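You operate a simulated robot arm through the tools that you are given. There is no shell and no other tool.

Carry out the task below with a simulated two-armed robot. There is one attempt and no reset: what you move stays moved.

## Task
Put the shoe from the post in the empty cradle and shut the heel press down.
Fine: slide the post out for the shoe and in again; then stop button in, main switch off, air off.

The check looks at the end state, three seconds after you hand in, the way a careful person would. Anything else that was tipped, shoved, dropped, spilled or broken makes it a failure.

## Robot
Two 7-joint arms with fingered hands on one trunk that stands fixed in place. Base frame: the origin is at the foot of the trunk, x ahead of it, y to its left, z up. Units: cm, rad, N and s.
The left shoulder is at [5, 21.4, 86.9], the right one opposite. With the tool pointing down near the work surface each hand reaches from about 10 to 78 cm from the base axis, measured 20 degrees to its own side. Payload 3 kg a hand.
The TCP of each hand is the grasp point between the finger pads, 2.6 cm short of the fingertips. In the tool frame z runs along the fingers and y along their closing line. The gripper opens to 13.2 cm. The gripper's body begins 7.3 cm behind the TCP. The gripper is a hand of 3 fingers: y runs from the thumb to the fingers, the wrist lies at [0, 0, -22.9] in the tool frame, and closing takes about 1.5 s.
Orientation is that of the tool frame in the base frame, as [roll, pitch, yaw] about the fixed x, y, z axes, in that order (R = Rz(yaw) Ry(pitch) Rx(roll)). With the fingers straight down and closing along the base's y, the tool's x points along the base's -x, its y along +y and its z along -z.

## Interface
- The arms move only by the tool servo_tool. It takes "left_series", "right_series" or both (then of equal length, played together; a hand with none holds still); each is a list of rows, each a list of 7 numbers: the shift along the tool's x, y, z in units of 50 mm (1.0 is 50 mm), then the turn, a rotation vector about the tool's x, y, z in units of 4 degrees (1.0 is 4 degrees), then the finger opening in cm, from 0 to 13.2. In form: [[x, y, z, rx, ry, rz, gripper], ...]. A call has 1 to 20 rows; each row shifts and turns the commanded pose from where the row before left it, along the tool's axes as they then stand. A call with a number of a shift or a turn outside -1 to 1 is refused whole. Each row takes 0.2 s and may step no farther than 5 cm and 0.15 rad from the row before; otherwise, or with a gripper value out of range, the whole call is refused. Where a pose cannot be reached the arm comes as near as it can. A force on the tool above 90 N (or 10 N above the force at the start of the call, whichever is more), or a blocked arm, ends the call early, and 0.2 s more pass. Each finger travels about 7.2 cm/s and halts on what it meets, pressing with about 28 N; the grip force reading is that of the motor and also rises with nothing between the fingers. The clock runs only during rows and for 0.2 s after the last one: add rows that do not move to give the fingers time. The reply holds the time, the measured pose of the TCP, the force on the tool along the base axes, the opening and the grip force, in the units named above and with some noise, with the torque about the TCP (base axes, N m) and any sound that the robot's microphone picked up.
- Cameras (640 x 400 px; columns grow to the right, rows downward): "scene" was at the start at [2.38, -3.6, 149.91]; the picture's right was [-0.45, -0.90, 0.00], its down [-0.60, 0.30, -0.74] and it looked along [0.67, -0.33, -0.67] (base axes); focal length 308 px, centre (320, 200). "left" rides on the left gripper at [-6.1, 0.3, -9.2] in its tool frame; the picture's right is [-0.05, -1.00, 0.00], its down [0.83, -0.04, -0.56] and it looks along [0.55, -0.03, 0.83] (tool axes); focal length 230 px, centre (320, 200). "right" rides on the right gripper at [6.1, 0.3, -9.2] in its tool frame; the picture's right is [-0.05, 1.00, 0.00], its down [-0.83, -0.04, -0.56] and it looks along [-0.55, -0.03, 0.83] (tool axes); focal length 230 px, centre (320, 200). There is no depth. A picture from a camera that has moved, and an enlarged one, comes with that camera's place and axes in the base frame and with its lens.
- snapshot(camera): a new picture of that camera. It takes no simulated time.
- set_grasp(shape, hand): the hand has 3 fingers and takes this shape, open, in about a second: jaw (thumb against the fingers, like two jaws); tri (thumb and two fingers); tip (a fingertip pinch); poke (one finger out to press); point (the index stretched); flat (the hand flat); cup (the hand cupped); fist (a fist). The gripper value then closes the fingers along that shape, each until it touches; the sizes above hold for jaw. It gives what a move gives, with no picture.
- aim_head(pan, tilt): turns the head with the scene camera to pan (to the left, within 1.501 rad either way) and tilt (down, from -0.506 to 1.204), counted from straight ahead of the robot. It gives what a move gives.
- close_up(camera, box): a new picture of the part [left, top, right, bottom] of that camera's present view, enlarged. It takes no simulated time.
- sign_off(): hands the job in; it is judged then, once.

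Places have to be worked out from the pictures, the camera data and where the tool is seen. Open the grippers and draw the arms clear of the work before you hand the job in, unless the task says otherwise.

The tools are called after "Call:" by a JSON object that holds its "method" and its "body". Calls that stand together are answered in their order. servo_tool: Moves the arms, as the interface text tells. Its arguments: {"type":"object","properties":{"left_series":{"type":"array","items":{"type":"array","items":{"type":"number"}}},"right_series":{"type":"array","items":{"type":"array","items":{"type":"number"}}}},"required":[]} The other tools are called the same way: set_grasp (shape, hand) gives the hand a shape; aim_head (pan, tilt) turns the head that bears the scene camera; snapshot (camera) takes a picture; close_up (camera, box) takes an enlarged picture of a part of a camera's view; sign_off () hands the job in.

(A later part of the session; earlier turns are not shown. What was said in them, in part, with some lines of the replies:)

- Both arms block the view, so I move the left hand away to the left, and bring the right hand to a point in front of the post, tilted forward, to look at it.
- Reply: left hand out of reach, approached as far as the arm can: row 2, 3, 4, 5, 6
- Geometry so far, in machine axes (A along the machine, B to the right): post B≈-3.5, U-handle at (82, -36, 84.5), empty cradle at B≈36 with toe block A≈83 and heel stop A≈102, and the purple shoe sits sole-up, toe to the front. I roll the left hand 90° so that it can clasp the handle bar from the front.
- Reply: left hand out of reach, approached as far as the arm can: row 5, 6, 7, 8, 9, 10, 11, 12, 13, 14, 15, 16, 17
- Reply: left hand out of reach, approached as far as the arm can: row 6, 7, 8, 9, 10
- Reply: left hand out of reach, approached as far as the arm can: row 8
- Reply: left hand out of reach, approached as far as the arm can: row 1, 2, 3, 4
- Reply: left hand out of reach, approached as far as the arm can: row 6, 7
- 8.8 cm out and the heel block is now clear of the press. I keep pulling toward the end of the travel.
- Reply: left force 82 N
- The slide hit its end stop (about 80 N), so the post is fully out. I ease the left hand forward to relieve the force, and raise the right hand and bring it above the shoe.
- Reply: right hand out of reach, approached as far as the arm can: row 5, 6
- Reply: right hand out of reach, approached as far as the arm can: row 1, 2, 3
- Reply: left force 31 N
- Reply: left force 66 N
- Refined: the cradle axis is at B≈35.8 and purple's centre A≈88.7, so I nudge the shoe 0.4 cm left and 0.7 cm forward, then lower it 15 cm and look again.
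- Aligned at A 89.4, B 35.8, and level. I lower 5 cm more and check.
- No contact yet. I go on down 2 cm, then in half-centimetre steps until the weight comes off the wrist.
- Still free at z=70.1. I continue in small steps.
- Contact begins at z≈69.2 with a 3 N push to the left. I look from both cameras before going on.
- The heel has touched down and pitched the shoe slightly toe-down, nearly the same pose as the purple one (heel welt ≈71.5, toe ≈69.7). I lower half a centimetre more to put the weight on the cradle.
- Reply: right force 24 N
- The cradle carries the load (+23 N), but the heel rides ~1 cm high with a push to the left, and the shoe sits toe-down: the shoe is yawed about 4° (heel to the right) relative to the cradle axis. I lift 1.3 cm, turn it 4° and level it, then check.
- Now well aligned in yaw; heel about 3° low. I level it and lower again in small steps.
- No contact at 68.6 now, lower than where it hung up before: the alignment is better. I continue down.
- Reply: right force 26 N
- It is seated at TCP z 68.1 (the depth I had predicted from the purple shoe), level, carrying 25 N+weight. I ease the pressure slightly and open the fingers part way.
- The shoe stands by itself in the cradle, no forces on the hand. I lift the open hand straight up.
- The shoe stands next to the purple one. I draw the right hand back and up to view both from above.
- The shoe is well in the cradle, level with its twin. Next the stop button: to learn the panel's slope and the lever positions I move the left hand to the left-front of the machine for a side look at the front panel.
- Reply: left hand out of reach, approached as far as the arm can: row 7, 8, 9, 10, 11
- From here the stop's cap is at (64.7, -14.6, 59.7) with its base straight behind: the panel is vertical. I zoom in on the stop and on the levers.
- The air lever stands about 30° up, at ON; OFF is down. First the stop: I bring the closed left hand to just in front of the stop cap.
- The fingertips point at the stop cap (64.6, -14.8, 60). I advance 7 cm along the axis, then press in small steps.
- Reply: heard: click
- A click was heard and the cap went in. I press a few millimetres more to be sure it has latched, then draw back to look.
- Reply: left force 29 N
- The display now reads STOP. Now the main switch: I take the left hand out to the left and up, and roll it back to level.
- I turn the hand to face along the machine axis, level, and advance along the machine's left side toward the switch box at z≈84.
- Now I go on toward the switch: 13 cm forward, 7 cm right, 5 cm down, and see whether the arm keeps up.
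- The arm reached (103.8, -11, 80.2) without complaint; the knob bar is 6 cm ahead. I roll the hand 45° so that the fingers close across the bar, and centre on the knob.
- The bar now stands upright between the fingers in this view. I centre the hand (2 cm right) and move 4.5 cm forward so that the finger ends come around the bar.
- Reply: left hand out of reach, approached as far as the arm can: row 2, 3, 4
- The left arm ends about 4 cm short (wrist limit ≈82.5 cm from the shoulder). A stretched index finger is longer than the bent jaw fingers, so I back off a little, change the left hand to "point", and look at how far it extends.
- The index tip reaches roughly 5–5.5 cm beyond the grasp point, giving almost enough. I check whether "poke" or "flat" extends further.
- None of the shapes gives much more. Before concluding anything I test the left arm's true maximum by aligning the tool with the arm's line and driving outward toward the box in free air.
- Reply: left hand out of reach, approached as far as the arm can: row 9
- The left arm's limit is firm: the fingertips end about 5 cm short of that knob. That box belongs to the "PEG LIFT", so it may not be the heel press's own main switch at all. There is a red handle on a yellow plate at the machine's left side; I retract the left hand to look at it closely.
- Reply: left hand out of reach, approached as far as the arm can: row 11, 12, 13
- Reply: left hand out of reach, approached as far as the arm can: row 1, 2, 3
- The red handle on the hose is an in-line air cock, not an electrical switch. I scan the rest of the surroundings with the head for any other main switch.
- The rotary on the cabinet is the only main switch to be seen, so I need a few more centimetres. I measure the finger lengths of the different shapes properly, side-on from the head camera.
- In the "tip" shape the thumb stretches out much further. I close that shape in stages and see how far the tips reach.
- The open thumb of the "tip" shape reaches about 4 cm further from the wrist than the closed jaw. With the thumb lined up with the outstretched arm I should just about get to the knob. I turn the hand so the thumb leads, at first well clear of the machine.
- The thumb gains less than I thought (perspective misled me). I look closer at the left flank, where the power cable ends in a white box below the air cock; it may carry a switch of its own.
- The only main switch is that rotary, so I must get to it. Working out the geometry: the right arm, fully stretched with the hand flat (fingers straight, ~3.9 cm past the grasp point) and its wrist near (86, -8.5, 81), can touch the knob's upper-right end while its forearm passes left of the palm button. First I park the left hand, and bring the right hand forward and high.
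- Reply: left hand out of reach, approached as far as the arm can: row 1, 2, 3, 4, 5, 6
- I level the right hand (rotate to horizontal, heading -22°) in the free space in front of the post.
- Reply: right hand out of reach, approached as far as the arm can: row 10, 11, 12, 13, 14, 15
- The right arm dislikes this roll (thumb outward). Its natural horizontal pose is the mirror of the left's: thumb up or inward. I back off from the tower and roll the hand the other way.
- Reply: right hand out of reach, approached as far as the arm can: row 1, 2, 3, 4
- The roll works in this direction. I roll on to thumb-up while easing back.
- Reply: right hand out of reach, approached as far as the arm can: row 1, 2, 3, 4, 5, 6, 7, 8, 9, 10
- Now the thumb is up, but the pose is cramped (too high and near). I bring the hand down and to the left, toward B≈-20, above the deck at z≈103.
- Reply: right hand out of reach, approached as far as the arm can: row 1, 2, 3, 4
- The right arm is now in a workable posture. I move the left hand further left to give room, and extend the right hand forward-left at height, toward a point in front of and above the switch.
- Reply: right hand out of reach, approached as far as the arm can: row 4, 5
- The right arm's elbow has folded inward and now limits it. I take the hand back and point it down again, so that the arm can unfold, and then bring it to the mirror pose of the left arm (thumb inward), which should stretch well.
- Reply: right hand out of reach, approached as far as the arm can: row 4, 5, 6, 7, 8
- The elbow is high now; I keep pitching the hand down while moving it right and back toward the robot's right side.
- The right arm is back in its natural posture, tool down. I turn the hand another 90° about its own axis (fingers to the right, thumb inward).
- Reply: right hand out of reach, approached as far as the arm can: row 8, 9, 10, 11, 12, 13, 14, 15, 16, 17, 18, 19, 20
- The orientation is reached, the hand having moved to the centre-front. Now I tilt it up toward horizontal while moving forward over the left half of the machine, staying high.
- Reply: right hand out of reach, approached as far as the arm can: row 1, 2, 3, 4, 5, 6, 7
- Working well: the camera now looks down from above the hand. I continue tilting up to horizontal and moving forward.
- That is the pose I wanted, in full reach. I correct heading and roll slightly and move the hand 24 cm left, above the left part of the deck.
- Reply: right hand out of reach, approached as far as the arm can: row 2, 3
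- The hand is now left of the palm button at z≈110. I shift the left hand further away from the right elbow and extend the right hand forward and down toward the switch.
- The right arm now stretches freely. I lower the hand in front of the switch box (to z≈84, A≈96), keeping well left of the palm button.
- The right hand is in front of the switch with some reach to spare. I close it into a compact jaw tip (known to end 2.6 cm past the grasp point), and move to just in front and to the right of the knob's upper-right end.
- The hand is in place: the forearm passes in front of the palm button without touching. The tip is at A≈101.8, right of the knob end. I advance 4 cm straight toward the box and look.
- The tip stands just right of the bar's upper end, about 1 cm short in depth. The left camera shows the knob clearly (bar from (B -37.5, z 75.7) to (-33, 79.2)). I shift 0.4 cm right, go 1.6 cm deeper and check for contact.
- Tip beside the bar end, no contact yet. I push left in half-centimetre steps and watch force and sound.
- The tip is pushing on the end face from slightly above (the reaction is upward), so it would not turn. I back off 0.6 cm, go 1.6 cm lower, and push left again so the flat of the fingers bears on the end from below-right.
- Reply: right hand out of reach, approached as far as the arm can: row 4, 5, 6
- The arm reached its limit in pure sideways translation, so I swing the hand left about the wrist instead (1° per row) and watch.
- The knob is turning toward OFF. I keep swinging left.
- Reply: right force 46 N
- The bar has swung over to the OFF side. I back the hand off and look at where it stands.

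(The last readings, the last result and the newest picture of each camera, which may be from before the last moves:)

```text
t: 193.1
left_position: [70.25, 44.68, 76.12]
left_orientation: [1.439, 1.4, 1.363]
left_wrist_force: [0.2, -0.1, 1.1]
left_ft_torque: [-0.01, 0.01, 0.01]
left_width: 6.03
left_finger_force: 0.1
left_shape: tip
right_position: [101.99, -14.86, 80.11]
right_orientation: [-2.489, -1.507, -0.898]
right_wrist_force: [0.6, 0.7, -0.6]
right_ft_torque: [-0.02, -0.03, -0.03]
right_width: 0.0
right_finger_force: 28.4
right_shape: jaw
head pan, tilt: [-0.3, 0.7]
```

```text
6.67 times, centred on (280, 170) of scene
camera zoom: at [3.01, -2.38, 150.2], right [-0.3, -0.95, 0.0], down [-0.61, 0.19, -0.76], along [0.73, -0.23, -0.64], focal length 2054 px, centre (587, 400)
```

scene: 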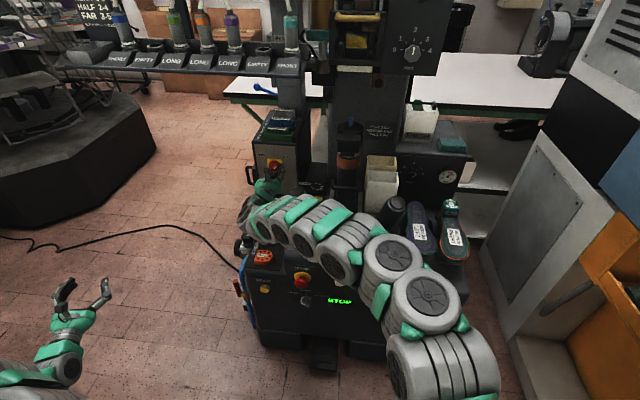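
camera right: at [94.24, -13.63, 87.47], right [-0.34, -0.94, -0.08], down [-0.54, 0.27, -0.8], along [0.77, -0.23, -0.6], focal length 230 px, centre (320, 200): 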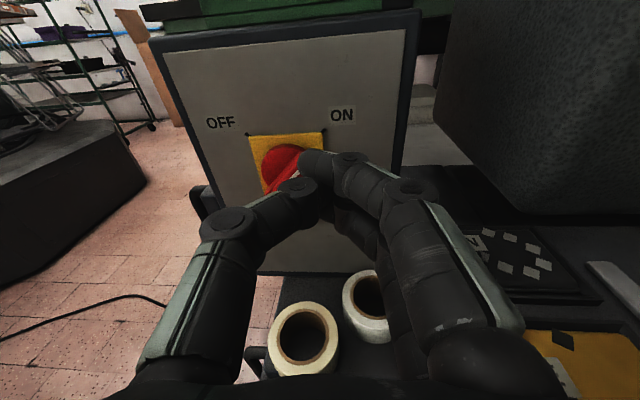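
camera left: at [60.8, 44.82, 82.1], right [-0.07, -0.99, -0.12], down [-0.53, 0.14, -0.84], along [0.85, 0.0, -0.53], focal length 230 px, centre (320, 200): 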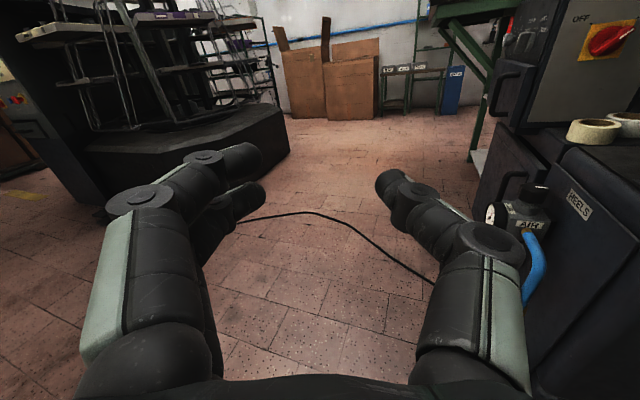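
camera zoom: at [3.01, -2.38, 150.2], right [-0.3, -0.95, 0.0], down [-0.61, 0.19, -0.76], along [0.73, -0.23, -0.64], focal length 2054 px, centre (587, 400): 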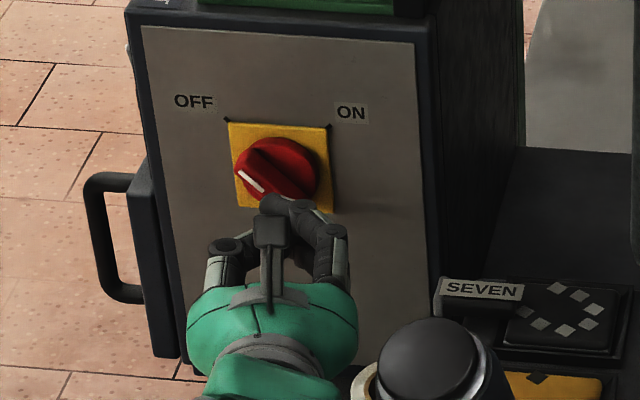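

The bar now points to OFF (about 138°, from 45° before). The main switch is off. I withdraw the right hand the way it came: up and back first.

Call:
{"method": "servo_tool", "body": {"right_series": [[0, 0, -0.5, -0.5, 0, 0, 0], [0.65, 0.083, -0.31, -0.5, 0, 0, 0], [0.65, 0.083, -0.31, -0.5, 0, 0, 0], [0.65, 0.083, -0.31, -0.5, 0, 0, 0], [0.65, 0.083, -0.31, -0.5, 0, 0, 0], [0.65, 0.083, -0.31, -0.5, 0, 0, 0], [0.6, 0, -0.31, 0, 0, 0, 0], [0.3, 0, -0.7, 0, 0, 0, 0], [0.3, 0, -0.7, 0, 0, 0, 0], [0.2, 0, -0.6, 0, 0, 0, 0], [0, 0, 0, 0, 0, 0, 0]]}}

Call:
{"method": "snapshot", "body": {"camera": "scene"}}

Call:
{"method": "snapshot", "body": {"camera": "right"}}

Call:
{"method": "close_up", "body": {"camera": "left", "box": [480, 0, 640, 120]}}

```text
t: 195.5
left_position: [70.23, 44.74, 76.27]
left_orientation: [1.44, 1.402, 1.366]
left_wrist_force: [-0.3, -0.4, -0.1]
left_ft_torque: [0.01, 0.0, 0.07]
left_width: 6.04
left_finger_force: 0.0
left_shape: tip
right_position: [82.14, -9.25, 104.21]
right_orientation: [-2.717, -1.507, -0.875]
right_wrist_force: [0.3, 0.2, -0.2]
right_ft_torque: [0.01, 0.0, 0.04]
right_width: 0.01
right_finger_force: 28.3
right_shape: jaw
head pan, tilt: [-0.3, 0.7]
```

```text
taken
```

scene: 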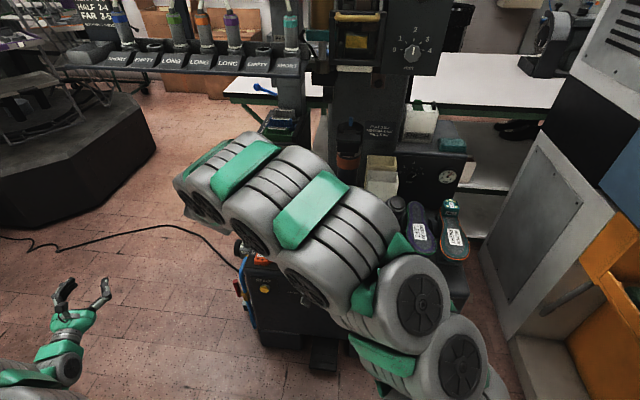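

```text
taken
camera right: at [73.97, -5.84, 110.91], right [-0.44, -0.9, -0.08], down [-0.51, 0.32, -0.8], along [0.74, -0.31, -0.6], focal length 230 px, centre (320, 200)
```

right: 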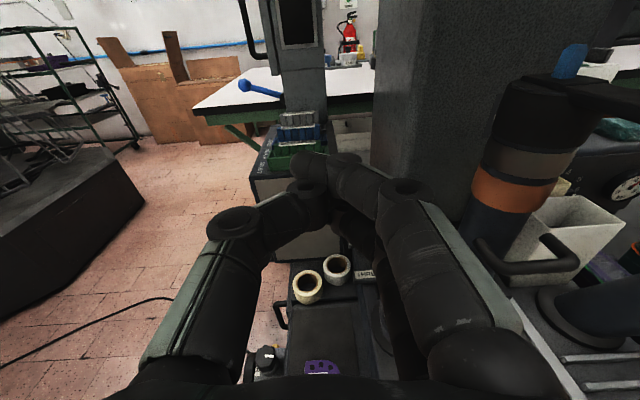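

```text
3.33 times, centred on (560, 60) of left
camera zoom: at [60.81, 44.79, 82.1], right [-0.07, -0.99, -0.12], down [-0.53, 0.14, -0.84], along [0.85, 0.0, -0.53], focal length 767 px, centre (-480, 667)
```

zoom: 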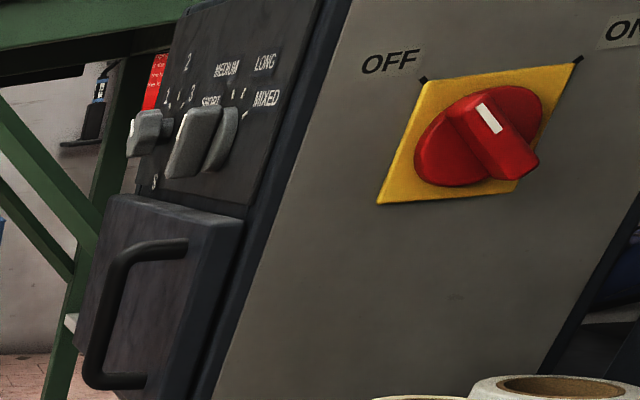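

The cabinet is undisturbed and the knob stands at OFF. Now I bring the right arm back: up a little, back, and to the right in front of the post.

Call:
{"method": "servo_tool", "body": {"right_series": [[0.5, 0, -0.6, 0, 0, 0, 0], [0.5, 0, -0.6, 0, 0, 0, 0], [0, 0.8, -0.2, 0, 0, 0, 0], [0, 0.8, -0.2, 0, 0, 0, 0], [0, 0.8, -0.2, 0, 0, 0, 0], [0, 0.8, -0.2, 0, 0, 0, 0], [0, 0.8, 0, 0, 0, 0, 0], [0, 0.6, 0, 0, 0, 0, 0], [0, 0, 0, 0, 0, 0, 0]]}}

Call:
{"method": "snapshot", "body": {"camera": "scene"}}

Call:
{"method": "snapshot", "body": {"camera": "right"}}

```text
t: 197.5
left_position: [70.17, 44.94, 76.24]
left_orientation: [1.439, 1.401, 1.367]
left_wrist_force: [-0.9, 1.4, -0.1]
left_ft_torque: [0.01, -0.01, 0.03]
left_width: 6.06
left_finger_force: 0.1
left_shape: tip
right_position: [65.49, -21.25, 109.36]
right_orientation: [-2.711, -1.506, -0.882]
right_wrist_force: [0.4, 0.8, 0.1]
right_ft_torque: [0.02, -0.01, 0.0]
right_width: 0.0
right_finger_force: 28.5
right_shape: jaw
right hand out of reach, approached as far as the arm can: row 7, 8
head pan, tilt: [-0.3, 0.7]
```

```text
taken
```

scene: 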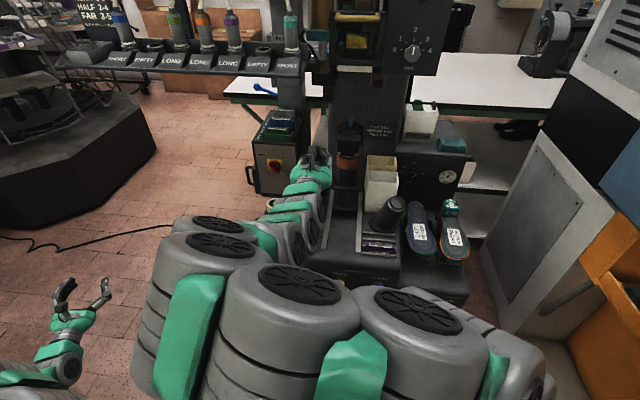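

```text
taken
camera right: at [57.29, -17.94, 116.02], right [-0.44, -0.9, -0.08], down [-0.51, 0.32, -0.8], along [0.74, -0.31, -0.6], focal length 230 px, centre (320, 200)
```

right: 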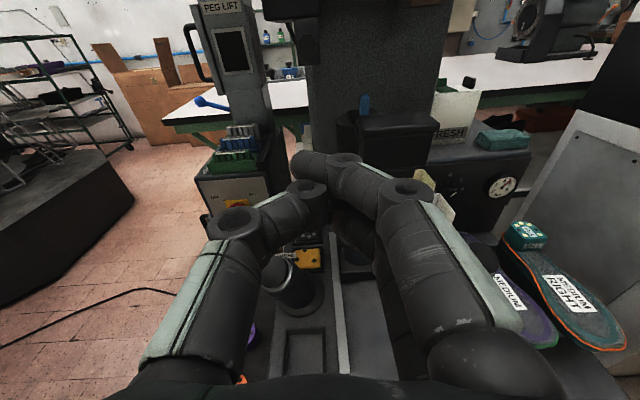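

I reverse the earlier unfolding sequence: tilt the hand down while drawing back.

Call:
{"method": "servo_tool", "body": {"right_series": [[0, 0, 0, -0.75, -1, 0.5, 0], [0, 0, 0, -0.75, -1, 0.5, 0], [0, 0, -0.4, -0.75, -1, 0.5, 0], [0, 0, -0.4, 0, -1, 0, 0], [-0.1, 0, -0.4, 0, -1, 0, 0], [-0.1, 0, -0.4, 0, -1, 0, 0], [-0.2, 0, -0.4, 0, -1, 0, 0], [-0.2, 0, -0.4, 0, -1, 0, 0], [-0.25, 0, -0.35, 0, -1, 0, 0], [-0.25, 0, -0.35, 0, -1, 0, 0], [-0.3, 0, -0.3, 0, -1, 0, 0], [-0.3, 0, -0.3, 0, -1, 0, 0], [-0.3, 0, -0.2, 0, -1, 0, 0], [-0.3, 0, -0.2, 0, -1, 0, 0], [0, 0, 0, 0, 0, 0, 0]]}}

Call:
{"method": "snapshot", "body": {"camera": "scene"}}

```text
t: 200.7
left_position: [70.17, 44.85, 76.13]
left_orientation: [1.44, 1.401, 1.366]
left_wrist_force: [0.0, -0.2, 0.0]
left_ft_torque: [-0.01, 0.03, -0.04]
left_width: 6.05
left_finger_force: 0.0
left_shape: tip
right_position: [45.29, -7.24, 111.38]
right_orientation: [-3.021, -0.521, -0.682]
right_wrist_force: [0.2, 0.4, 0.1]
right_ft_torque: [0.02, -0.05, 0.0]
right_width: 0.0
right_finger_force: 28.1
right_shape: jaw
head pan, tilt: [-0.3, 0.7]
```

```text
taken
```

scene: 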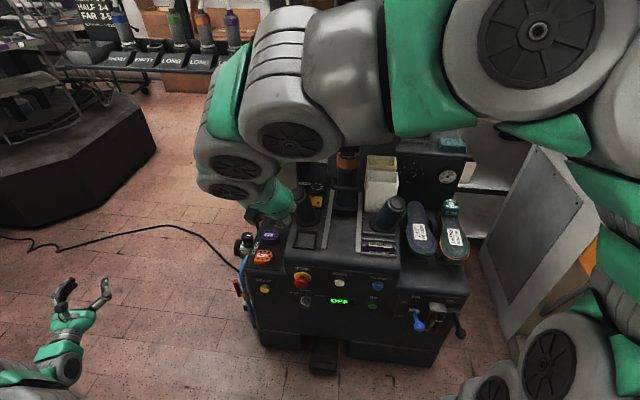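

The display now reads "OFF". I finish pointing the hand down, moving right, and then turn it back about its own axis.

Call:
{"method": "close_up", "body": {"camera": "scene", "box": [240, 260, 420, 330]}}

Call:
{"method": "servo_tool", "body": {"right_series": [[0, 0.4, 0, 0, -1, 0, 0], [0, 0.4, 0, 0, -1, 0, 0], [0, 0.4, 0, 0, -1, 0, 0], [0, 0.4, 0, 0, -1, 0, 0], [0, 0.4, 0, 0, -1, 0, 0], [0, 0.4, 0, 0, -1, 0, 0], [0, 0.3, 0, 0, -1, 0, 0], [0, 0, 0, 0, 0, 1, 0], [0, 0, 0, 0, 0, 1, 0], [0, 0, 0, 0, 0, 1, 0], [0, 0, 0, 0, 0, 1, 0], [0, 0, 0, 0, 0, 1, 0], [0, 0, 0, 0, 0, 1, 0], [0, 0, 0, 0, 0, 1, 0], [0, 0, 0, 0, 0, 1, 0], [0, 0, 0, 0, 0, 1, 0], [0, 0, 0, 0, 0, 1, 0], [0, 0, 0, 0, 0, 1, 0], [0, 0, 0, 0, 0, 1, 0]]}}

Call:
{"method": "snapshot", "body": {"camera": "scene"}}

```text
3.56 times, centred on (330, 295) of scene
camera zoom: at [3.01, -2.38, 150.2], right [-0.3, -0.96, 0.0], down [-0.62, 0.19, -0.76], along [0.73, -0.23, -0.64], focal length 1095 px, centre (284, -138)
```

zoom: 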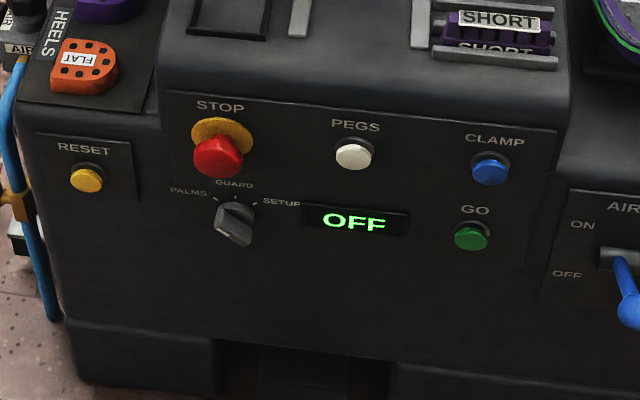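

```text
t: 204.7
left_position: [70.14, 44.89, 76.16]
left_orientation: [1.44, 1.401, 1.365]
left_wrist_force: [-0.7, -0.1, -0.2]
left_ft_torque: [0.01, 0.0, 0.05]
left_width: 6.04
left_finger_force: 0.0
left_shape: tip
right_position: [35.6, -14.56, 111.34]
right_orientation: [-3.048, 0.054, -1.46]
right_wrist_force: [0.2, 0.5, 0.2]
right_ft_torque: [0.01, -0.02, 0.02]
right_width: 0.0
right_finger_force: 28.4
right_shape: jaw
right hand out of reach, approached as far as the arm can: row 6, 7
head pan, tilt: [-0.3, 0.7]
```

```text
taken
```

scene: 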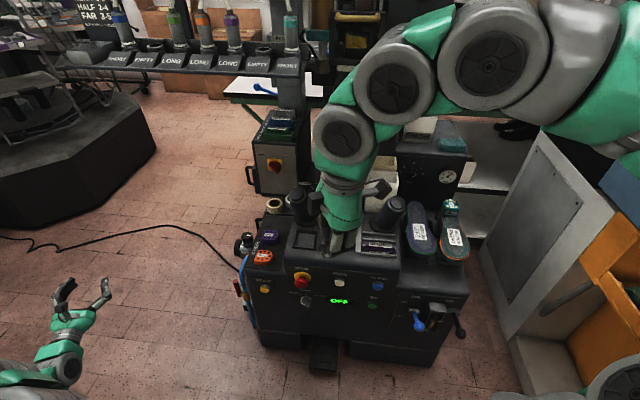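

"OFF" is shown, so the main switch is confirmed. Only the air lever remains. I turn the right hand back to its original orientation above and go over to the lever.

Call:
{"method": "servo_tool", "body": {"right_series": [[0.3, 0, 0, 0, 0, 1, 0], [0.3, 0, 0, 0, 0, 1, 0], [0.3, 0, 0, 0, 0, 1, 0], [0.3, 0, 0, 0, 0, 1, 0], [0.3, 0, 0, 0, 0, 1, 0], [0.3, 0, 0, 0, 0, 1, 0], [0.3, 0, 0, 0, 0, 1, 0], [0.3, -0.1, 0, 0, 0, 1, 0], [0.3, -0.2, 0, 0, 0, 1, 0], [0.2, -0.3, 0, 0, 0, 1, 0], [0.2, -0.3, 0, 0, 0, 1, 0], [0.1, -0.3, 0, 0, 0, 1, 0], [0, -0.4, 0, 0, 0, 1, 0], [0, -0.4, 0, 0, 0, 1, 0], [0, -0.4, 0, 0, 0, 1, 0], [0, -0.4, 0, 0, 0, 1, 0], [0, 0, 0, 0, 0, 1, 0], [0, 0, 0, 0, 0, 1, 0], [0, 0, 0, 0, 0, 1, 0], [0, 0, 0, 0, 0, 1, 0]]}}

Call:
{"method": "snapshot", "body": {"camera": "scene"}}

```text
t: 208.9
left_position: [70.13, 44.83, 76.17]
left_orientation: [1.439, 1.401, 1.367]
left_wrist_force: [-0.4, 0.8, 0.6]
left_ft_torque: [0.0, 0.0, -0.02]
left_width: 6.04
left_finger_force: 0.0
left_shape: tip
right_position: [42.44, -38.74, 110.5]
right_orientation: [3.105, 0.103, -2.861]
right_wrist_force: [0.6, -0.2, -0.4]
right_ft_torque: [0.01, 0.01, 0.01]
right_width: 0.0
right_finger_force: 28.2
right_shape: jaw
head pan, tilt: [-0.3, 0.7]
```

```text
taken
```

scene: 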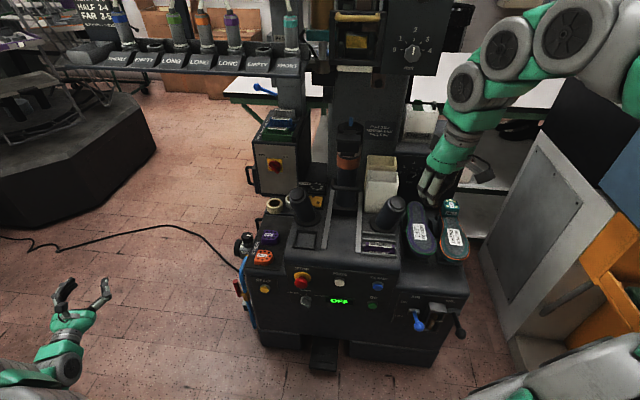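

Call:
{"method": "servo_tool", "body": {"right_series": [[0, 0, 0, 0, 0, 1, 0], [0, 0, 0, 0, 0, 1, 0], [0, 0, 0, 0, 0, 1, 0], [0, 0, 0, 0, 0, 1, 0], [0, 0, 0, 0, 0, 1, 0], [0, 0, 0, 0, 0, 1, 0], [0, 0, 0, 0, 0, 1, 0], [0, 0, 0, 0, 0, 1, 0], [0, 0, 0, 0, 0, 1, 0], [0, 0, 0, 0, 0, 1, 0], [0, 0, 0, 0, 0, 0, 0]]}}

Call:
{"method": "snapshot", "body": {"camera": "right"}}

Call:
{"method": "aim_head", "body": {"pan": -0.6, "tilt": 0.9}}

Call:
{"method": "close_up", "body": {"camera": "scene", "box": [280, 120, 440, 260]}}

Call:
{"method": "snapshot", "body": {"camera": "scene"}}

```text
t: 211.3
left_position: [70.01, 44.82, 76.22]
left_orientation: [1.44, 1.402, 1.366]
left_wrist_force: [-0.2, -0.3, 0.7]
left_ft_torque: [-0.01, -0.01, 0.0]
left_width: 6.04
left_finger_force: 0.0
left_shape: tip
right_position: [42.51, -38.62, 110.56]
right_orientation: [3.046, 0.058, 2.723]
right_wrist_force: [-0.1, -0.3, 0.3]
right_ft_torque: [-0.02, -0.03, -0.03]
right_width: 0.01
right_finger_force: 28.4
right_shape: jaw
head pan, tilt: [-0.3, 0.7]
```

```text
taken
camera right: at [36.17, -36.48, 119.33], right [0.45, 0.89, 0.1], down [0.69, -0.41, 0.59], along [0.57, -0.2, -0.8], focal length 230 px, centre (320, 200)
```

right: 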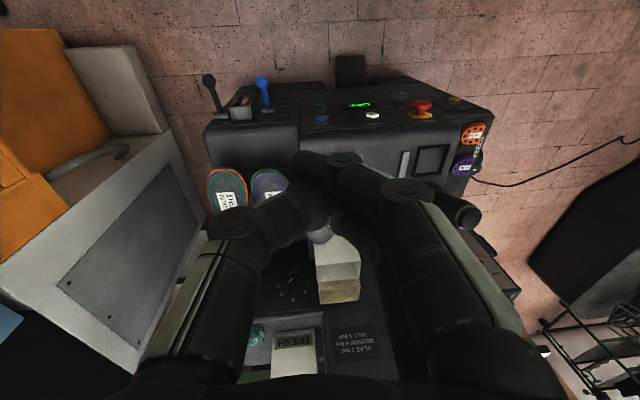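

```text
t: 212.1
left_position: [70.26, 44.81, 76.09]
left_orientation: [1.439, 1.4, 1.366]
left_wrist_force: [0.2, -0.4, -0.2]
left_ft_torque: [-0.01, -0.02, -0.04]
left_width: 6.04
left_finger_force: 0.0
left_shape: tip
right_position: [42.6, -38.64, 110.49]
right_orientation: [3.048, 0.056, 2.722]
right_wrist_force: [-0.8, 0.4, 0.2]
right_ft_torque: [0.02, -0.01, 0.04]
right_width: 0.01
right_finger_force: 28.6
right_shape: jaw
head pan, tilt: [-0.6, 0.901]
```

```text
2.86 times, centred on (360, 190) of scene
camera zoom: at [1.13, -4.13, 148.58], right [-0.56, -0.83, 0.0], down [-0.65, 0.44, -0.62], along [0.51, -0.35, -0.78], focal length 880 px, centre (206, 229)
```

zoom: 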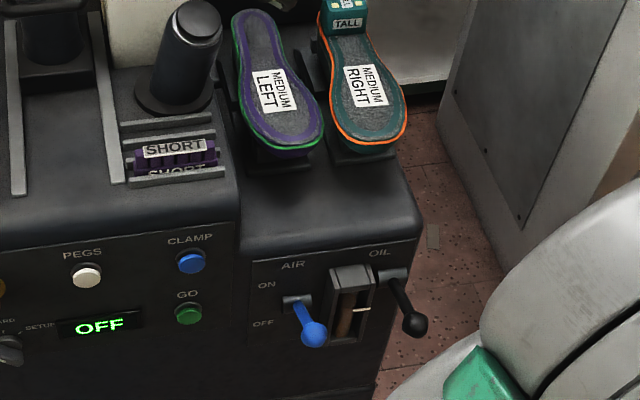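

```text
taken
```

scene: 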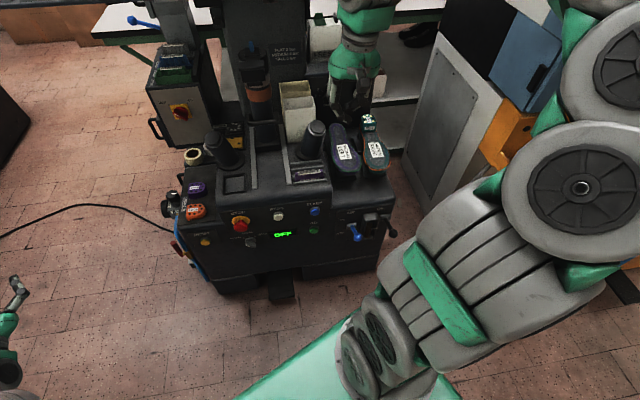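

The lever ball is at about (42.2, -48.8, 52.7). I lower the closed right hand to a point 12 cm above it.

Call:
{"method": "servo_tool", "body": {"right_series": [[-0.024, -0.27, 0.84, 0, 0, 0, 0], [-0.024, -0.27, 0.84, 0, 0, 0, 0], [-0.024, -0.27, 0.84, 0, 0, 0, 0], [-0.024, -0.27, 0.84, 0, 0, 0, 0], [-0.024, -0.27, 0.84, 0, 0, 0, 0], [-0.024, -0.27, 0.84, 0, 0, 0, 0], [-0.024, -0.27, 0.84, 0, 0, 0, 0], [-0.024, -0.27, 0.84, 0, 0, 0, 0], [-0.024, -0.27, 0.84, 0, 0, 0, 0], [-0.024, -0.27, 0.84, 0, 0, 0, 0], [0, 0, 0, 0, 0, 0, 0]]}}

Call:
{"method": "snapshot", "body": {"camera": "right"}}

Call:
{"method": "close_up", "body": {"camera": "scene", "box": [300, 170, 420, 270]}}

```text
t: 214.5
left_position: [70.16, 44.89, 76.17]
left_orientation: [1.441, 1.402, 1.367]
left_wrist_force: [-0.9, 0.0, -0.2]
left_ft_torque: [0.02, 0.04, 0.0]
left_width: 6.08
left_finger_force: 0.0
left_shape: tip
right_position: [41.95, -48.83, 67.55]
right_orientation: [3.047, 0.056, 2.722]
right_wrist_force: [0.8, 0.7, 0.3]
right_ft_torque: [-0.02, 0.01, -0.02]
right_width: 0.03
right_finger_force: 27.9
right_shape: jaw
head pan, tilt: [-0.6, 0.901]
```

```text
taken
camera right: at [35.58, -46.69, 76.34], right [0.45, 0.89, 0.1], down [0.69, -0.41, 0.59], along [0.57, -0.2, -0.8], focal length 230 px, centre (320, 200)
```

right: 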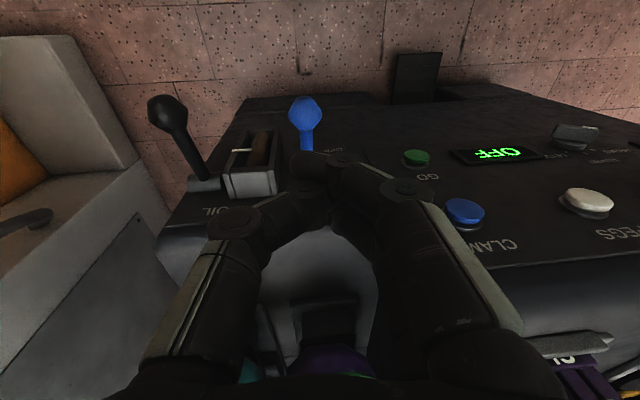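

```text
4.00 times, centred on (360, 220) of scene
camera zoom: at [1.13, -4.14, 148.58], right [-0.56, -0.83, 0.0], down [-0.65, 0.44, -0.62], along [0.51, -0.35, -0.78], focal length 1232 px, centre (160, 120)
```

zoom: 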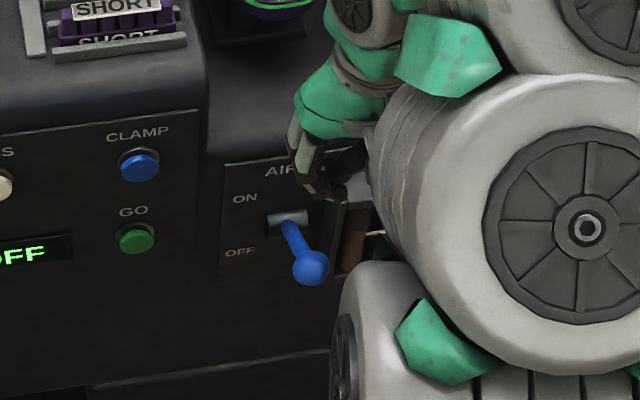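

The fingertip is right above the ball (42.2, -49, 52.5). I lower to it and then push the lever down in small steps.

Call:
{"method": "servo_tool", "body": {"right_series": [[0.024, -0.036, 0.398, 0, 0, 0, 0], [0.024, -0.036, 0.398, 0, 0, 0, 0], [0.024, -0.036, 0.398, 0, 0, 0, 0], [0.024, -0.036, 0.398, 0, 0, 0, 0], [0.024, -0.036, 0.398, 0, 0, 0, 0], [0, 0, 0, 0, 0, 0, 0]]}}

Call:
{"method": "servo_tool", "body": {"right_series": [[0.012, -0.018, 0.199, 0, 0, 0, 0], [0.012, -0.018, 0.199, 0, 0, 0, 0], [0.012, -0.018, 0.199, 0, 0, 0, 0], [0, 0, 0, 0, 0, 0, 0]]}}

Call:
{"method": "close_up", "body": {"camera": "scene", "box": [300, 170, 420, 270]}}

Call:
{"method": "snapshot", "body": {"camera": "right"}}

```text
t: 215.9
left_position: [70.16, 44.9, 76.25]
left_orientation: [1.439, 1.402, 1.367]
left_wrist_force: [-0.4, 0.3, 1.4]
left_ft_torque: [0.0, 0.02, 0.04]
left_width: 6.09
left_finger_force: 0.0
left_shape: tip
right_position: [41.85, -48.73, 57.59]
right_orientation: [3.049, 0.056, 2.722]
right_wrist_force: [0.6, 0.7, 0.5]
right_ft_torque: [-0.01, 0.0, -0.01]
right_width: 0.0
right_finger_force: 27.6
right_shape: jaw
head pan, tilt: [-0.6, 0.901]
```

```text
t: 216.9
left_position: [70.21, 44.85, 76.19]
left_orientation: [1.439, 1.402, 1.367]
left_wrist_force: [-0.3, 0.1, 1.2]
left_ft_torque: [0.01, 0.03, 0.0]
left_width: 6.04
left_finger_force: 0.0
left_shape: tip
right_position: [41.95, -48.66, 54.47]
right_orientation: [3.048, 0.057, 2.723]
right_wrist_force: [-3.4, -0.7, 3.2]
right_ft_torque: [-0.02, 0.11, 0.02]
right_width: 0.01
right_finger_force: 27.8
right_shape: jaw
head pan, tilt: [-0.6, 0.901]
```

```text
4.00 times, centred on (360, 220) of scene
camera zoom: at [1.12, -4.13, 148.58], right [-0.56, -0.83, 0.0], down [-0.65, 0.44, -0.62], along [0.51, -0.35, -0.78], focal length 1232 px, centre (160, 120)
```

zoom: 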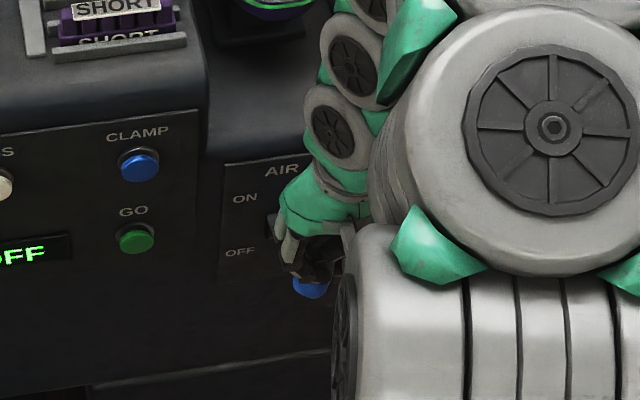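

```text
taken
camera right: at [35.63, -46.54, 63.3], right [0.45, 0.89, 0.1], down [0.69, -0.41, 0.59], along [0.57, -0.2, -0.8], focal length 230 px, centre (320, 200)
```

right: 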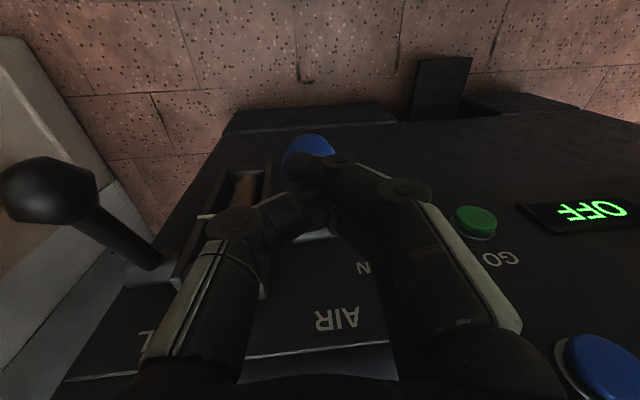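

Contact with the ball. I keep pushing down.

Call:
{"method": "servo_tool", "body": {"right_series": [[0.012, -0.018, 0.199, 0, 0, 0, 0], [0.012, -0.018, 0.199, 0, 0, 0, 0], [0.012, -0.018, 0.199, 0, 0, 0, 0], [0, 0, 0, 0, 0, 0, 0]]}}

Call:
{"method": "snapshot", "body": {"camera": "right"}}

Call:
{"method": "close_up", "body": {"camera": "scene", "box": [300, 170, 420, 270]}}

```text
t: 217.9
left_position: [70.11, 44.77, 76.19]
left_orientation: [1.441, 1.401, 1.367]
left_wrist_force: [-0.7, 0.4, 0.0]
left_ft_torque: [-0.01, -0.02, -0.01]
left_width: 6.05
left_finger_force: 0.0
left_shape: tip
right_position: [41.84, -48.75, 51.4]
right_orientation: [3.048, 0.056, 2.722]
right_wrist_force: [-1.1, 0.5, 1.0]
right_ft_torque: [-0.02, 0.03, -0.01]
right_width: 0.01
right_finger_force: 27.7
right_shape: jaw
head pan, tilt: [-0.6, 0.901]
```

```text
taken
camera right: at [35.56, -46.53, 60.31], right [0.45, 0.89, 0.1], down [0.69, -0.41, 0.59], along [0.57, -0.2, -0.8], focal length 230 px, centre (320, 200)
```

right: 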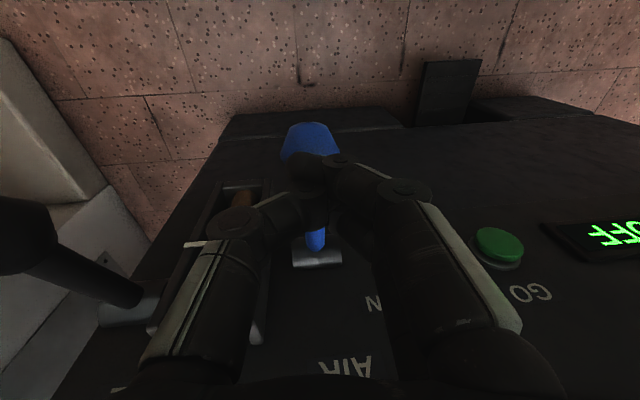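

```text
4.00 times, centred on (360, 220) of scene
camera zoom: at [1.13, -4.13, 148.58], right [-0.56, -0.83, 0.0], down [-0.65, 0.44, -0.62], along [0.51, -0.35, -0.78], focal length 1232 px, centre (160, 120)
```

zoom: 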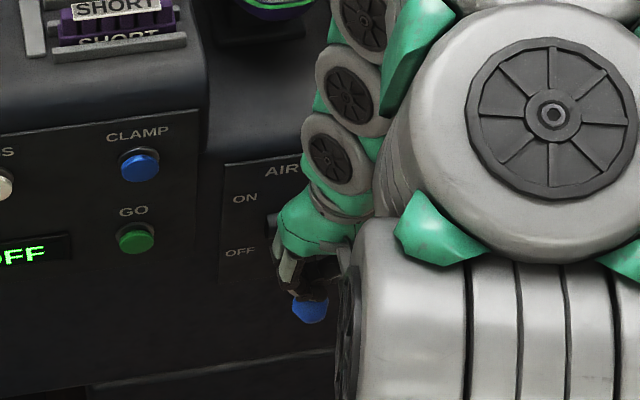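

The lever follows. I push on down.

Call:
{"method": "servo_tool", "body": {"right_series": [[0.012, -0.018, 0.199, 0, 0, 0, 0], [0.012, -0.018, 0.199, 0, 0, 0, 0], [0.012, -0.018, 0.199, 0, 0, 0, 0], [0, 0, 0, 0, 0, 0, 0]]}}

Call:
{"method": "snapshot", "body": {"camera": "right"}}

```text
t: 218.9
left_position: [70.18, 44.73, 76.12]
left_orientation: [1.439, 1.402, 1.366]
left_wrist_force: [0.3, -0.6, -0.3]
left_ft_torque: [0.0, 0.03, 0.02]
left_width: 6.05
left_finger_force: 0.0
left_shape: tip
right_position: [41.98, -48.65, 48.48]
right_orientation: [3.046, 0.056, 2.722]
right_wrist_force: [-0.2, -1.3, 1.7]
right_ft_torque: [-0.04, 0.01, 0.03]
right_width: 0.0
right_finger_force: 28.6
right_shape: jaw
head pan, tilt: [-0.6, 0.901]
```

```text
taken
camera right: at [35.56, -46.53, 57.28], right [0.45, 0.89, 0.1], down [0.69, -0.41, 0.59], along [0.57, -0.2, -0.8], focal length 230 px, centre (320, 200)
```

right: 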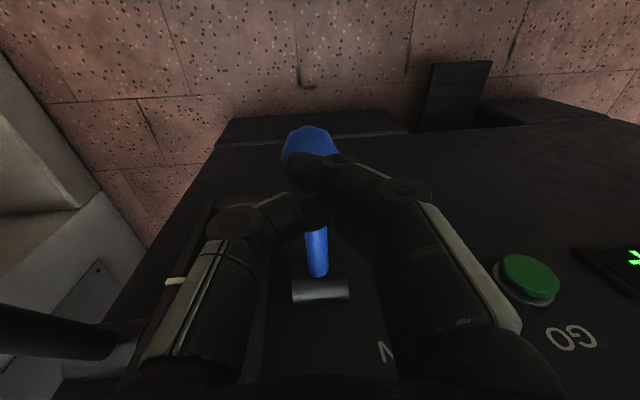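

The lever is now below horizontal. I continue down until it stops.

Call:
{"method": "servo_tool", "body": {"right_series": [[0.012, -0.018, 0.199, 0, 0, 0, 0], [0.012, -0.018, 0.199, 0, 0, 0, 0], [0, 0, 0, 0, 0, 0, 0]]}}

Call:
{"method": "servo_tool", "body": {"right_series": [[0.012, -0.018, 0.199, 0, 0, 0, 0], [0.012, -0.018, 0.199, 0, 0, 0, 0], [0, 0, 0, 0, 0, 0, 0]]}}

Call:
{"method": "snapshot", "body": {"camera": "right"}}

Call:
{"method": "close_up", "body": {"camera": "scene", "box": [300, 170, 420, 270]}}

```text
t: 219.7
left_position: [70.13, 44.88, 76.19]
left_orientation: [1.44, 1.402, 1.366]
left_wrist_force: [-1.1, -0.2, -0.2]
left_ft_torque: [-0.05, 0.01, -0.04]
left_width: 6.03
left_finger_force: 0.0
left_shape: tip
right_position: [41.95, -48.72, 46.35]
right_orientation: [3.046, 0.056, 2.723]
right_wrist_force: [0.7, 0.3, 1.3]
right_ft_torque: [0.02, -0.03, -0.01]
right_width: 0.0
right_finger_force: 28.0
right_shape: jaw
head pan, tilt: [-0.6, 0.901]
```

```text
t: 220.5
left_position: [70.21, 44.9, 76.17]
left_orientation: [1.436, 1.401, 1.364]
left_wrist_force: [0.5, -0.1, -0.8]
left_ft_torque: [-0.01, 0.02, -0.02]
left_width: 6.05
left_finger_force: 0.0
left_shape: tip
right_position: [41.79, -48.72, 44.47]
right_orientation: [3.047, 0.055, 2.724]
right_wrist_force: [-11.2, 4.4, 64.6]
right_ft_torque: [-0.2, 0.03, -0.05]
right_width: 0.01
right_finger_force: 27.7
right_shape: jaw
head pan, tilt: [-0.6, 0.901]
```

```text
taken
camera right: at [35.47, -46.52, 53.31], right [0.45, 0.89, 0.1], down [0.69, -0.41, 0.59], along [0.57, -0.2, -0.8], focal length 230 px, centre (320, 200)
```

right: 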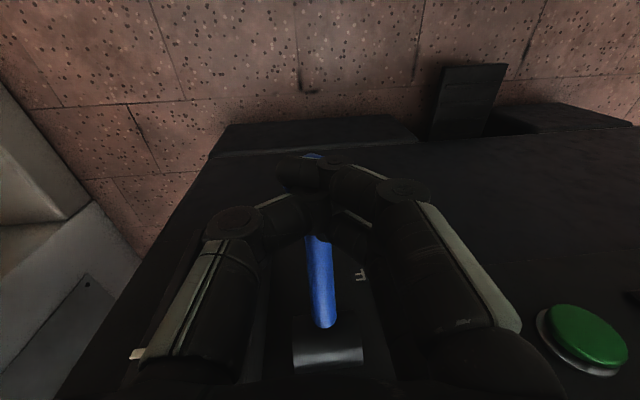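

```text
4.00 times, centred on (360, 220) of scene
camera zoom: at [1.07, -4.07, 148.58], right [-0.57, -0.82, 0.0], down [-0.65, 0.44, -0.62], along [0.51, -0.35, -0.78], focal length 1232 px, centre (160, 120)
```

zoom: 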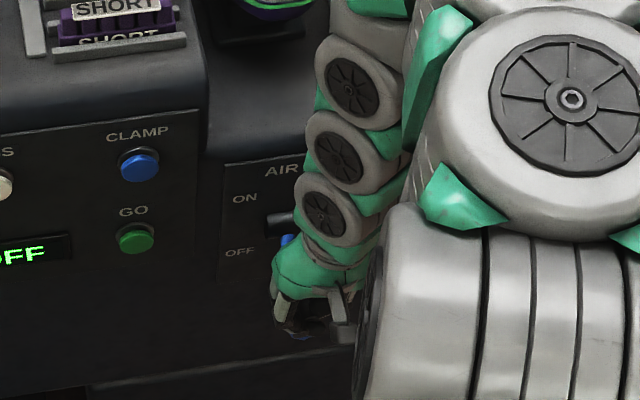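

Firm stop at 65 N: the lever is down at OFF. I raise the hand straight up and check.

Call:
{"method": "servo_tool", "body": {"right_series": [[-0.012, 0.018, -0.199, 0, 0, 0, 0], [-0.024, 0.036, -0.398, 0, 0, 0, 0], [-0.048, 0.072, -0.796, 0, 0, 0, 0], [-0.048, 0.072, -0.796, 0, 0, 0, 0], [-0.048, 0.072, -0.796, 0, 0, 0, 0], [-0.048, 0.072, -0.796, 0, 0, 0, 0], [-0.048, 0.072, -0.796, 0, 0, 0, 0], [-0.048, 0.072, -0.796, 0, 0, 0, 0], [0, 0, 0, 0, 0, 0, 0]]}}

Call:
{"method": "snapshot", "body": {"camera": "right"}}

Call:
{"method": "close_up", "body": {"camera": "scene", "box": [300, 170, 420, 270]}}

```text
t: 222.5
left_position: [70.18, 44.76, 76.19]
left_orientation: [1.439, 1.401, 1.366]
left_wrist_force: [0.4, 0.0, -0.6]
left_ft_torque: [0.0, 0.0, -0.04]
left_width: 6.05
left_finger_force: 0.1
left_shape: tip
right_position: [41.93, -48.64, 71.52]
right_orientation: [3.047, 0.055, 2.725]
right_wrist_force: [0.6, 0.1, -0.2]
right_ft_torque: [-0.03, 0.05, 0.02]
right_width: 0.01
right_finger_force: 27.7
right_shape: jaw
head pan, tilt: [-0.6, 0.901]
```

```text
taken
camera right: at [35.55, -46.48, 80.35], right [0.45, 0.89, 0.1], down [0.69, -0.41, 0.59], along [0.57, -0.2, -0.8], focal length 230 px, centre (320, 200)
```

right: 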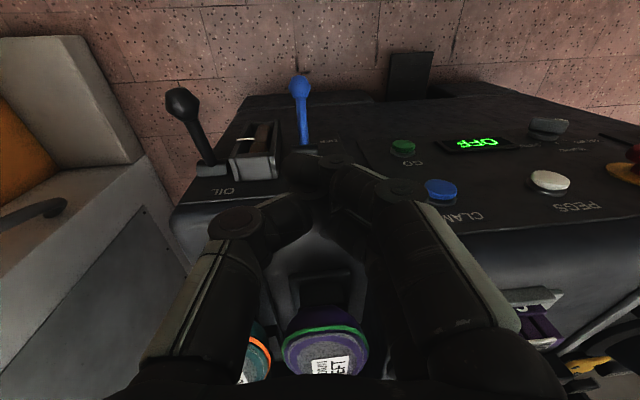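

```text
4.00 times, centred on (360, 220) of scene
camera zoom: at [1.13, -4.13, 148.58], right [-0.56, -0.83, 0.0], down [-0.65, 0.44, -0.62], along [0.51, -0.35, -0.78], focal length 1232 px, centre (160, 120)
```

zoom: 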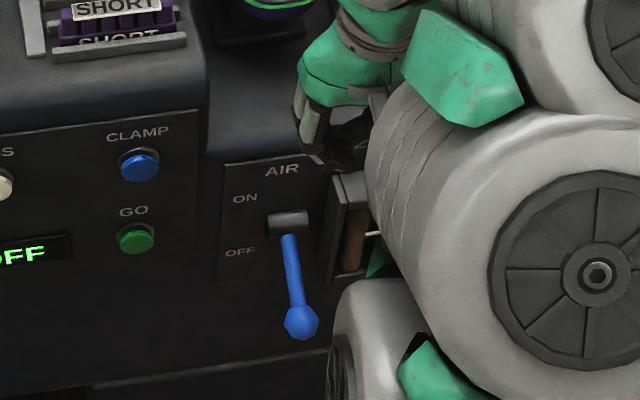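

The air lever is clearly down at OFF. I raise the right arm and open both hands, drawing them clear of the machine.

Call:
{"method": "servo_tool", "body": {"left_series": [[0, 0, 0, 0, 0, 0, 8], [0, 0, 0, 0, 0, 0, 10], [0, 0, 0, 0, 0, 0, 13], [0, 0, 0, 0, 0, 0, 13], [0, 0, 0, 0, 0, 0, 13], [0, 0, 0, 0, 0, 0, 13], [0, 0, 0, 0, 0, 0, 13], [0, 0, 0, 0, 0, 0, 13], [0, 0, 0, 0, 0, 0, 13], [0, 0, 0, 0, 0, 0, 13], [0, 0, 0, 0, 0, 0, 13], [0, 0, 0, 0, 0, 0, 13]], "right_series": [[-0.048, 0.072, -0.796, 0, 0, 0, 0], [-0.048, 0.072, -0.796, 0, 0, 0, 0], [-0.048, 0.072, -0.796, 0, 0, 0, 0], [-0.048, 0.072, -0.796, 0, 0, 0, 0], [-0.048, 0.072, -0.796, 0, 0, 0, 0], [-0.048, 0.072, -0.796, 0, 0, 0, 0], [-0.048, 0.072, -0.796, 0, 0, 0, 0], [-0.048, 0.072, -0.796, 0, 0, 0, 4], [0.4, 0, 0, 0, 0, 0, 8], [0.4, 0, 0, 0, 0, 0, 13], [0, 0, 0, 0, 0, 0, 13], [0, 0, 0, 0, 0, 0, 13]]}}

Call:
{"method": "snapshot", "body": {"camera": "right"}}

Call:
{"method": "aim_head", "body": {"pan": -0.45, "tilt": 0.75}}

Call:
{"method": "snapshot", "body": {"camera": "scene"}}

Call:
{"method": "close_up", "body": {"camera": "scene", "box": [180, 80, 440, 330]}}

```text
t: 225.1
left_position: [70.12, 44.95, 76.23]
left_orientation: [1.44, 1.402, 1.366]
left_wrist_force: [0.3, -0.6, 0.0]
left_ft_torque: [0.0, -0.03, 0.01]
left_width: 12.99
left_finger_force: 0.1
left_shape: tip
right_position: [38.32, -47.35, 103.21]
right_orientation: [3.049, 0.054, 2.723]
right_wrist_force: [-0.1, 0.3, -0.8]
right_ft_torque: [0.0, 0.0, -0.02]
right_width: 11.81
right_finger_force: 0.0
right_shape: jaw
head pan, tilt: [-0.6, 0.901]
```

```text
taken
camera right: at [32.01, -45.21, 112.09], right [0.45, 0.89, 0.1], down [0.69, -0.41, 0.59], along [0.57, -0.2, -0.8], focal length 230 px, centre (320, 200)
```

right: 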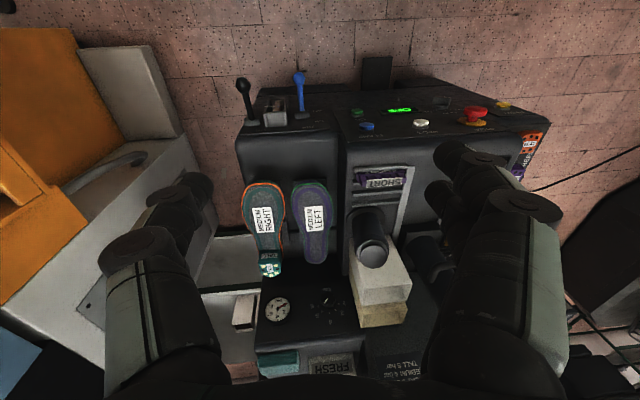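

```text
t: 225.8
left_position: [70.31, 44.79, 76.15]
left_orientation: [1.441, 1.401, 1.367]
left_wrist_force: [-0.1, 0.7, -0.2]
left_ft_torque: [-0.01, 0.02, 0.0]
left_width: 13.0
left_finger_force: 0.0
left_shape: tip
right_position: [38.44, -47.43, 103.24]
right_orientation: [3.048, 0.054, 2.724]
right_wrist_force: [-1.2, -0.5, 0.0]
right_ft_torque: [0.02, -0.02, 0.01]
right_width: 12.98
right_finger_force: 0.1
right_shape: jaw
head pan, tilt: [-0.45, 0.75]
```

```text
taken
```

scene: 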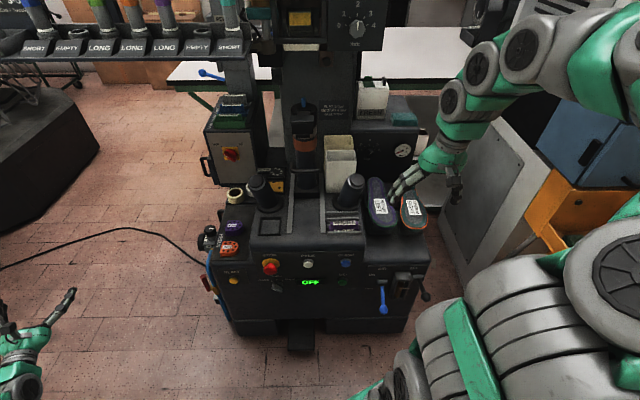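

```text
1.60 times, centred on (310, 205) of scene
camera zoom: at [2.36, -3.48, 149.77], right [-0.44, -0.9, 0.0], down [-0.61, 0.3, -0.73], along [0.66, -0.32, -0.68], focal length 493 px, centre (336, 192)
```

zoom: 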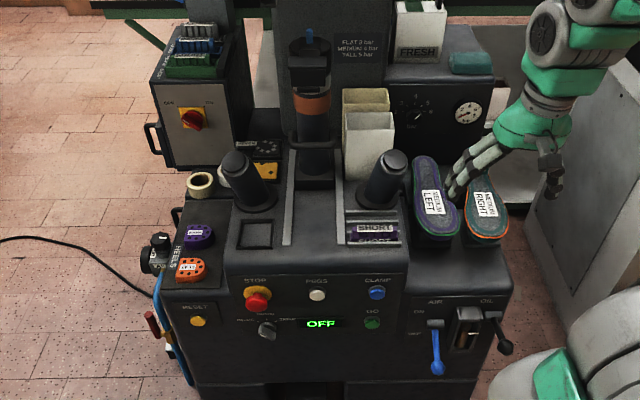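

Everything is as it should be: post in, stop in, display OFF, switch off, air lever down, both shoes in their cradles. I draw the right hand further back and take one last close look at the shoes and the post.

Call:
{"method": "servo_tool", "body": {"right_series": [[0.5, -0.3, -0.2, 0, 0, 0, 13], [0.5, -0.3, -0.2, 0, 0, 0, 13], [0.5, -0.3, -0.2, 0, 0, 0, 13], [0, 0, 0, 0, 0, 0, 13], [0, 0, 0, 0, 0, 0, 13]]}}

Call:
{"method": "close_up", "body": {"camera": "scene", "box": [340, 150, 450, 310]}}

Call:
{"method": "close_up", "body": {"camera": "scene", "box": [190, 80, 360, 220]}}

Call:
{"method": "close_up", "body": {"camera": "right", "box": [200, 120, 400, 320]}}

```text
t: 227.0
left_position: [70.07, 44.88, 76.23]
left_orientation: [1.439, 1.401, 1.367]
left_wrist_force: [0.1, 0.0, -0.3]
left_ft_torque: [0.0, -0.01, 0.0]
left_width: 13.01
left_finger_force: 0.1
left_shape: tip
right_position: [29.39, -48.62, 105.39]
right_orientation: [3.048, 0.055, 2.722]
right_wrist_force: [-0.4, 1.0, -0.4]
right_ft_torque: [-0.02, 0.0, 0.0]
right_width: 13.0
right_finger_force: 0.1
right_shape: jaw
head pan, tilt: [-0.45, 0.75]
```

```text
2.50 times, centred on (395, 230) of scene
camera zoom: at [2.36, -3.48, 149.77], right [-0.44, -0.9, 0.0], down [-0.61, 0.3, -0.73], along [0.66, -0.32, -0.68], focal length 770 px, centre (132, 125)
```

zoom: 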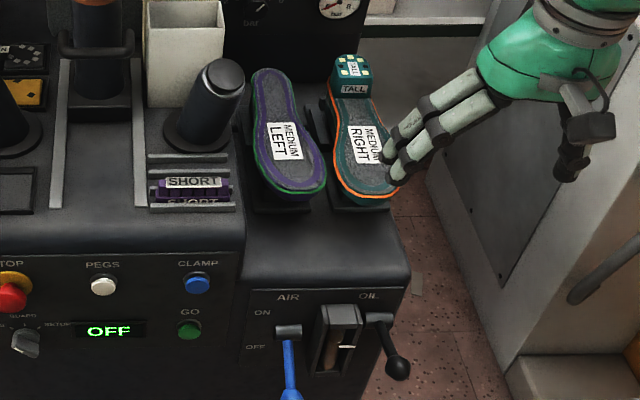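

```text
2.86 times, centred on (275, 150) of scene
camera zoom: at [2.36, -3.48, 149.77], right [-0.44, -0.9, 0.0], down [-0.61, 0.3, -0.73], along [0.66, -0.32, -0.68], focal length 880 px, centre (449, 343)
```

zoom: 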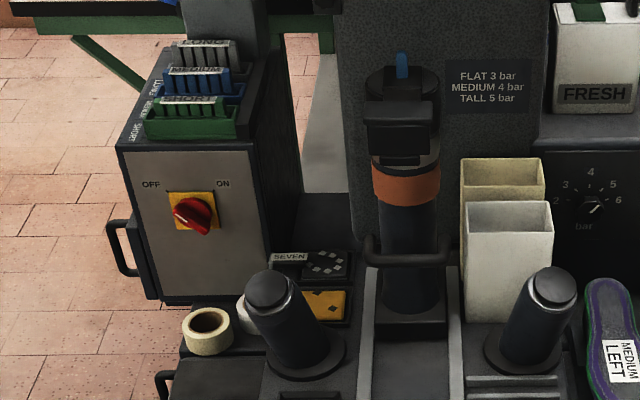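

```text
2.00 times, centred on (300, 220) of right
camera zoom: at [23.1, -46.49, 114.25], right [0.45, 0.89, 0.1], down [0.69, -0.41, 0.59], along [0.57, -0.2, -0.8], focal length 460 px, centre (360, 160)
```

zoom: 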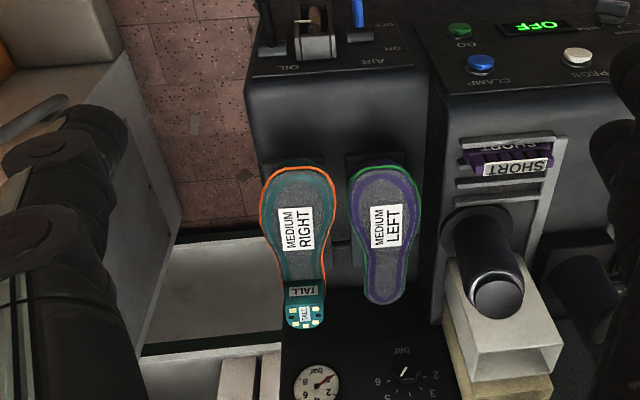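

The right shoe lies sole-up in its cradle level with the left one. The post is in, the stop is in, the main switch is OFF, the air lever is OFF, and both hands are open and clear. I hand the job in.

Call:
{"method": "sign_off", "body": {}}

```text
The job is handed in.
```

The shoe is in the empty cradle and the heel press is shut down. The job is handed in, and I don't have the check's verdict yet.

- **Shoe:** I slid the post out, lifted the shoe off, and set it sole-up in the cradle beside its twin, level with it. The post went back in until it hit its stop.
- **Stop button:** pressed in. It clicked and the display changed to STOP.
- **Main switch:** turned to OFF on the cabinet at the back left. The display then read OFF.
- **Air:** the front panel lever marked AIR is pushed down to OFF, hard against its stop. I left the separate red-handled cock on the air hose as it was, because the front lever is the one labelled ON/OFF.

On the last look, I saw nothing else on the machine moved or knocked. Both hands are open and clear of the work.
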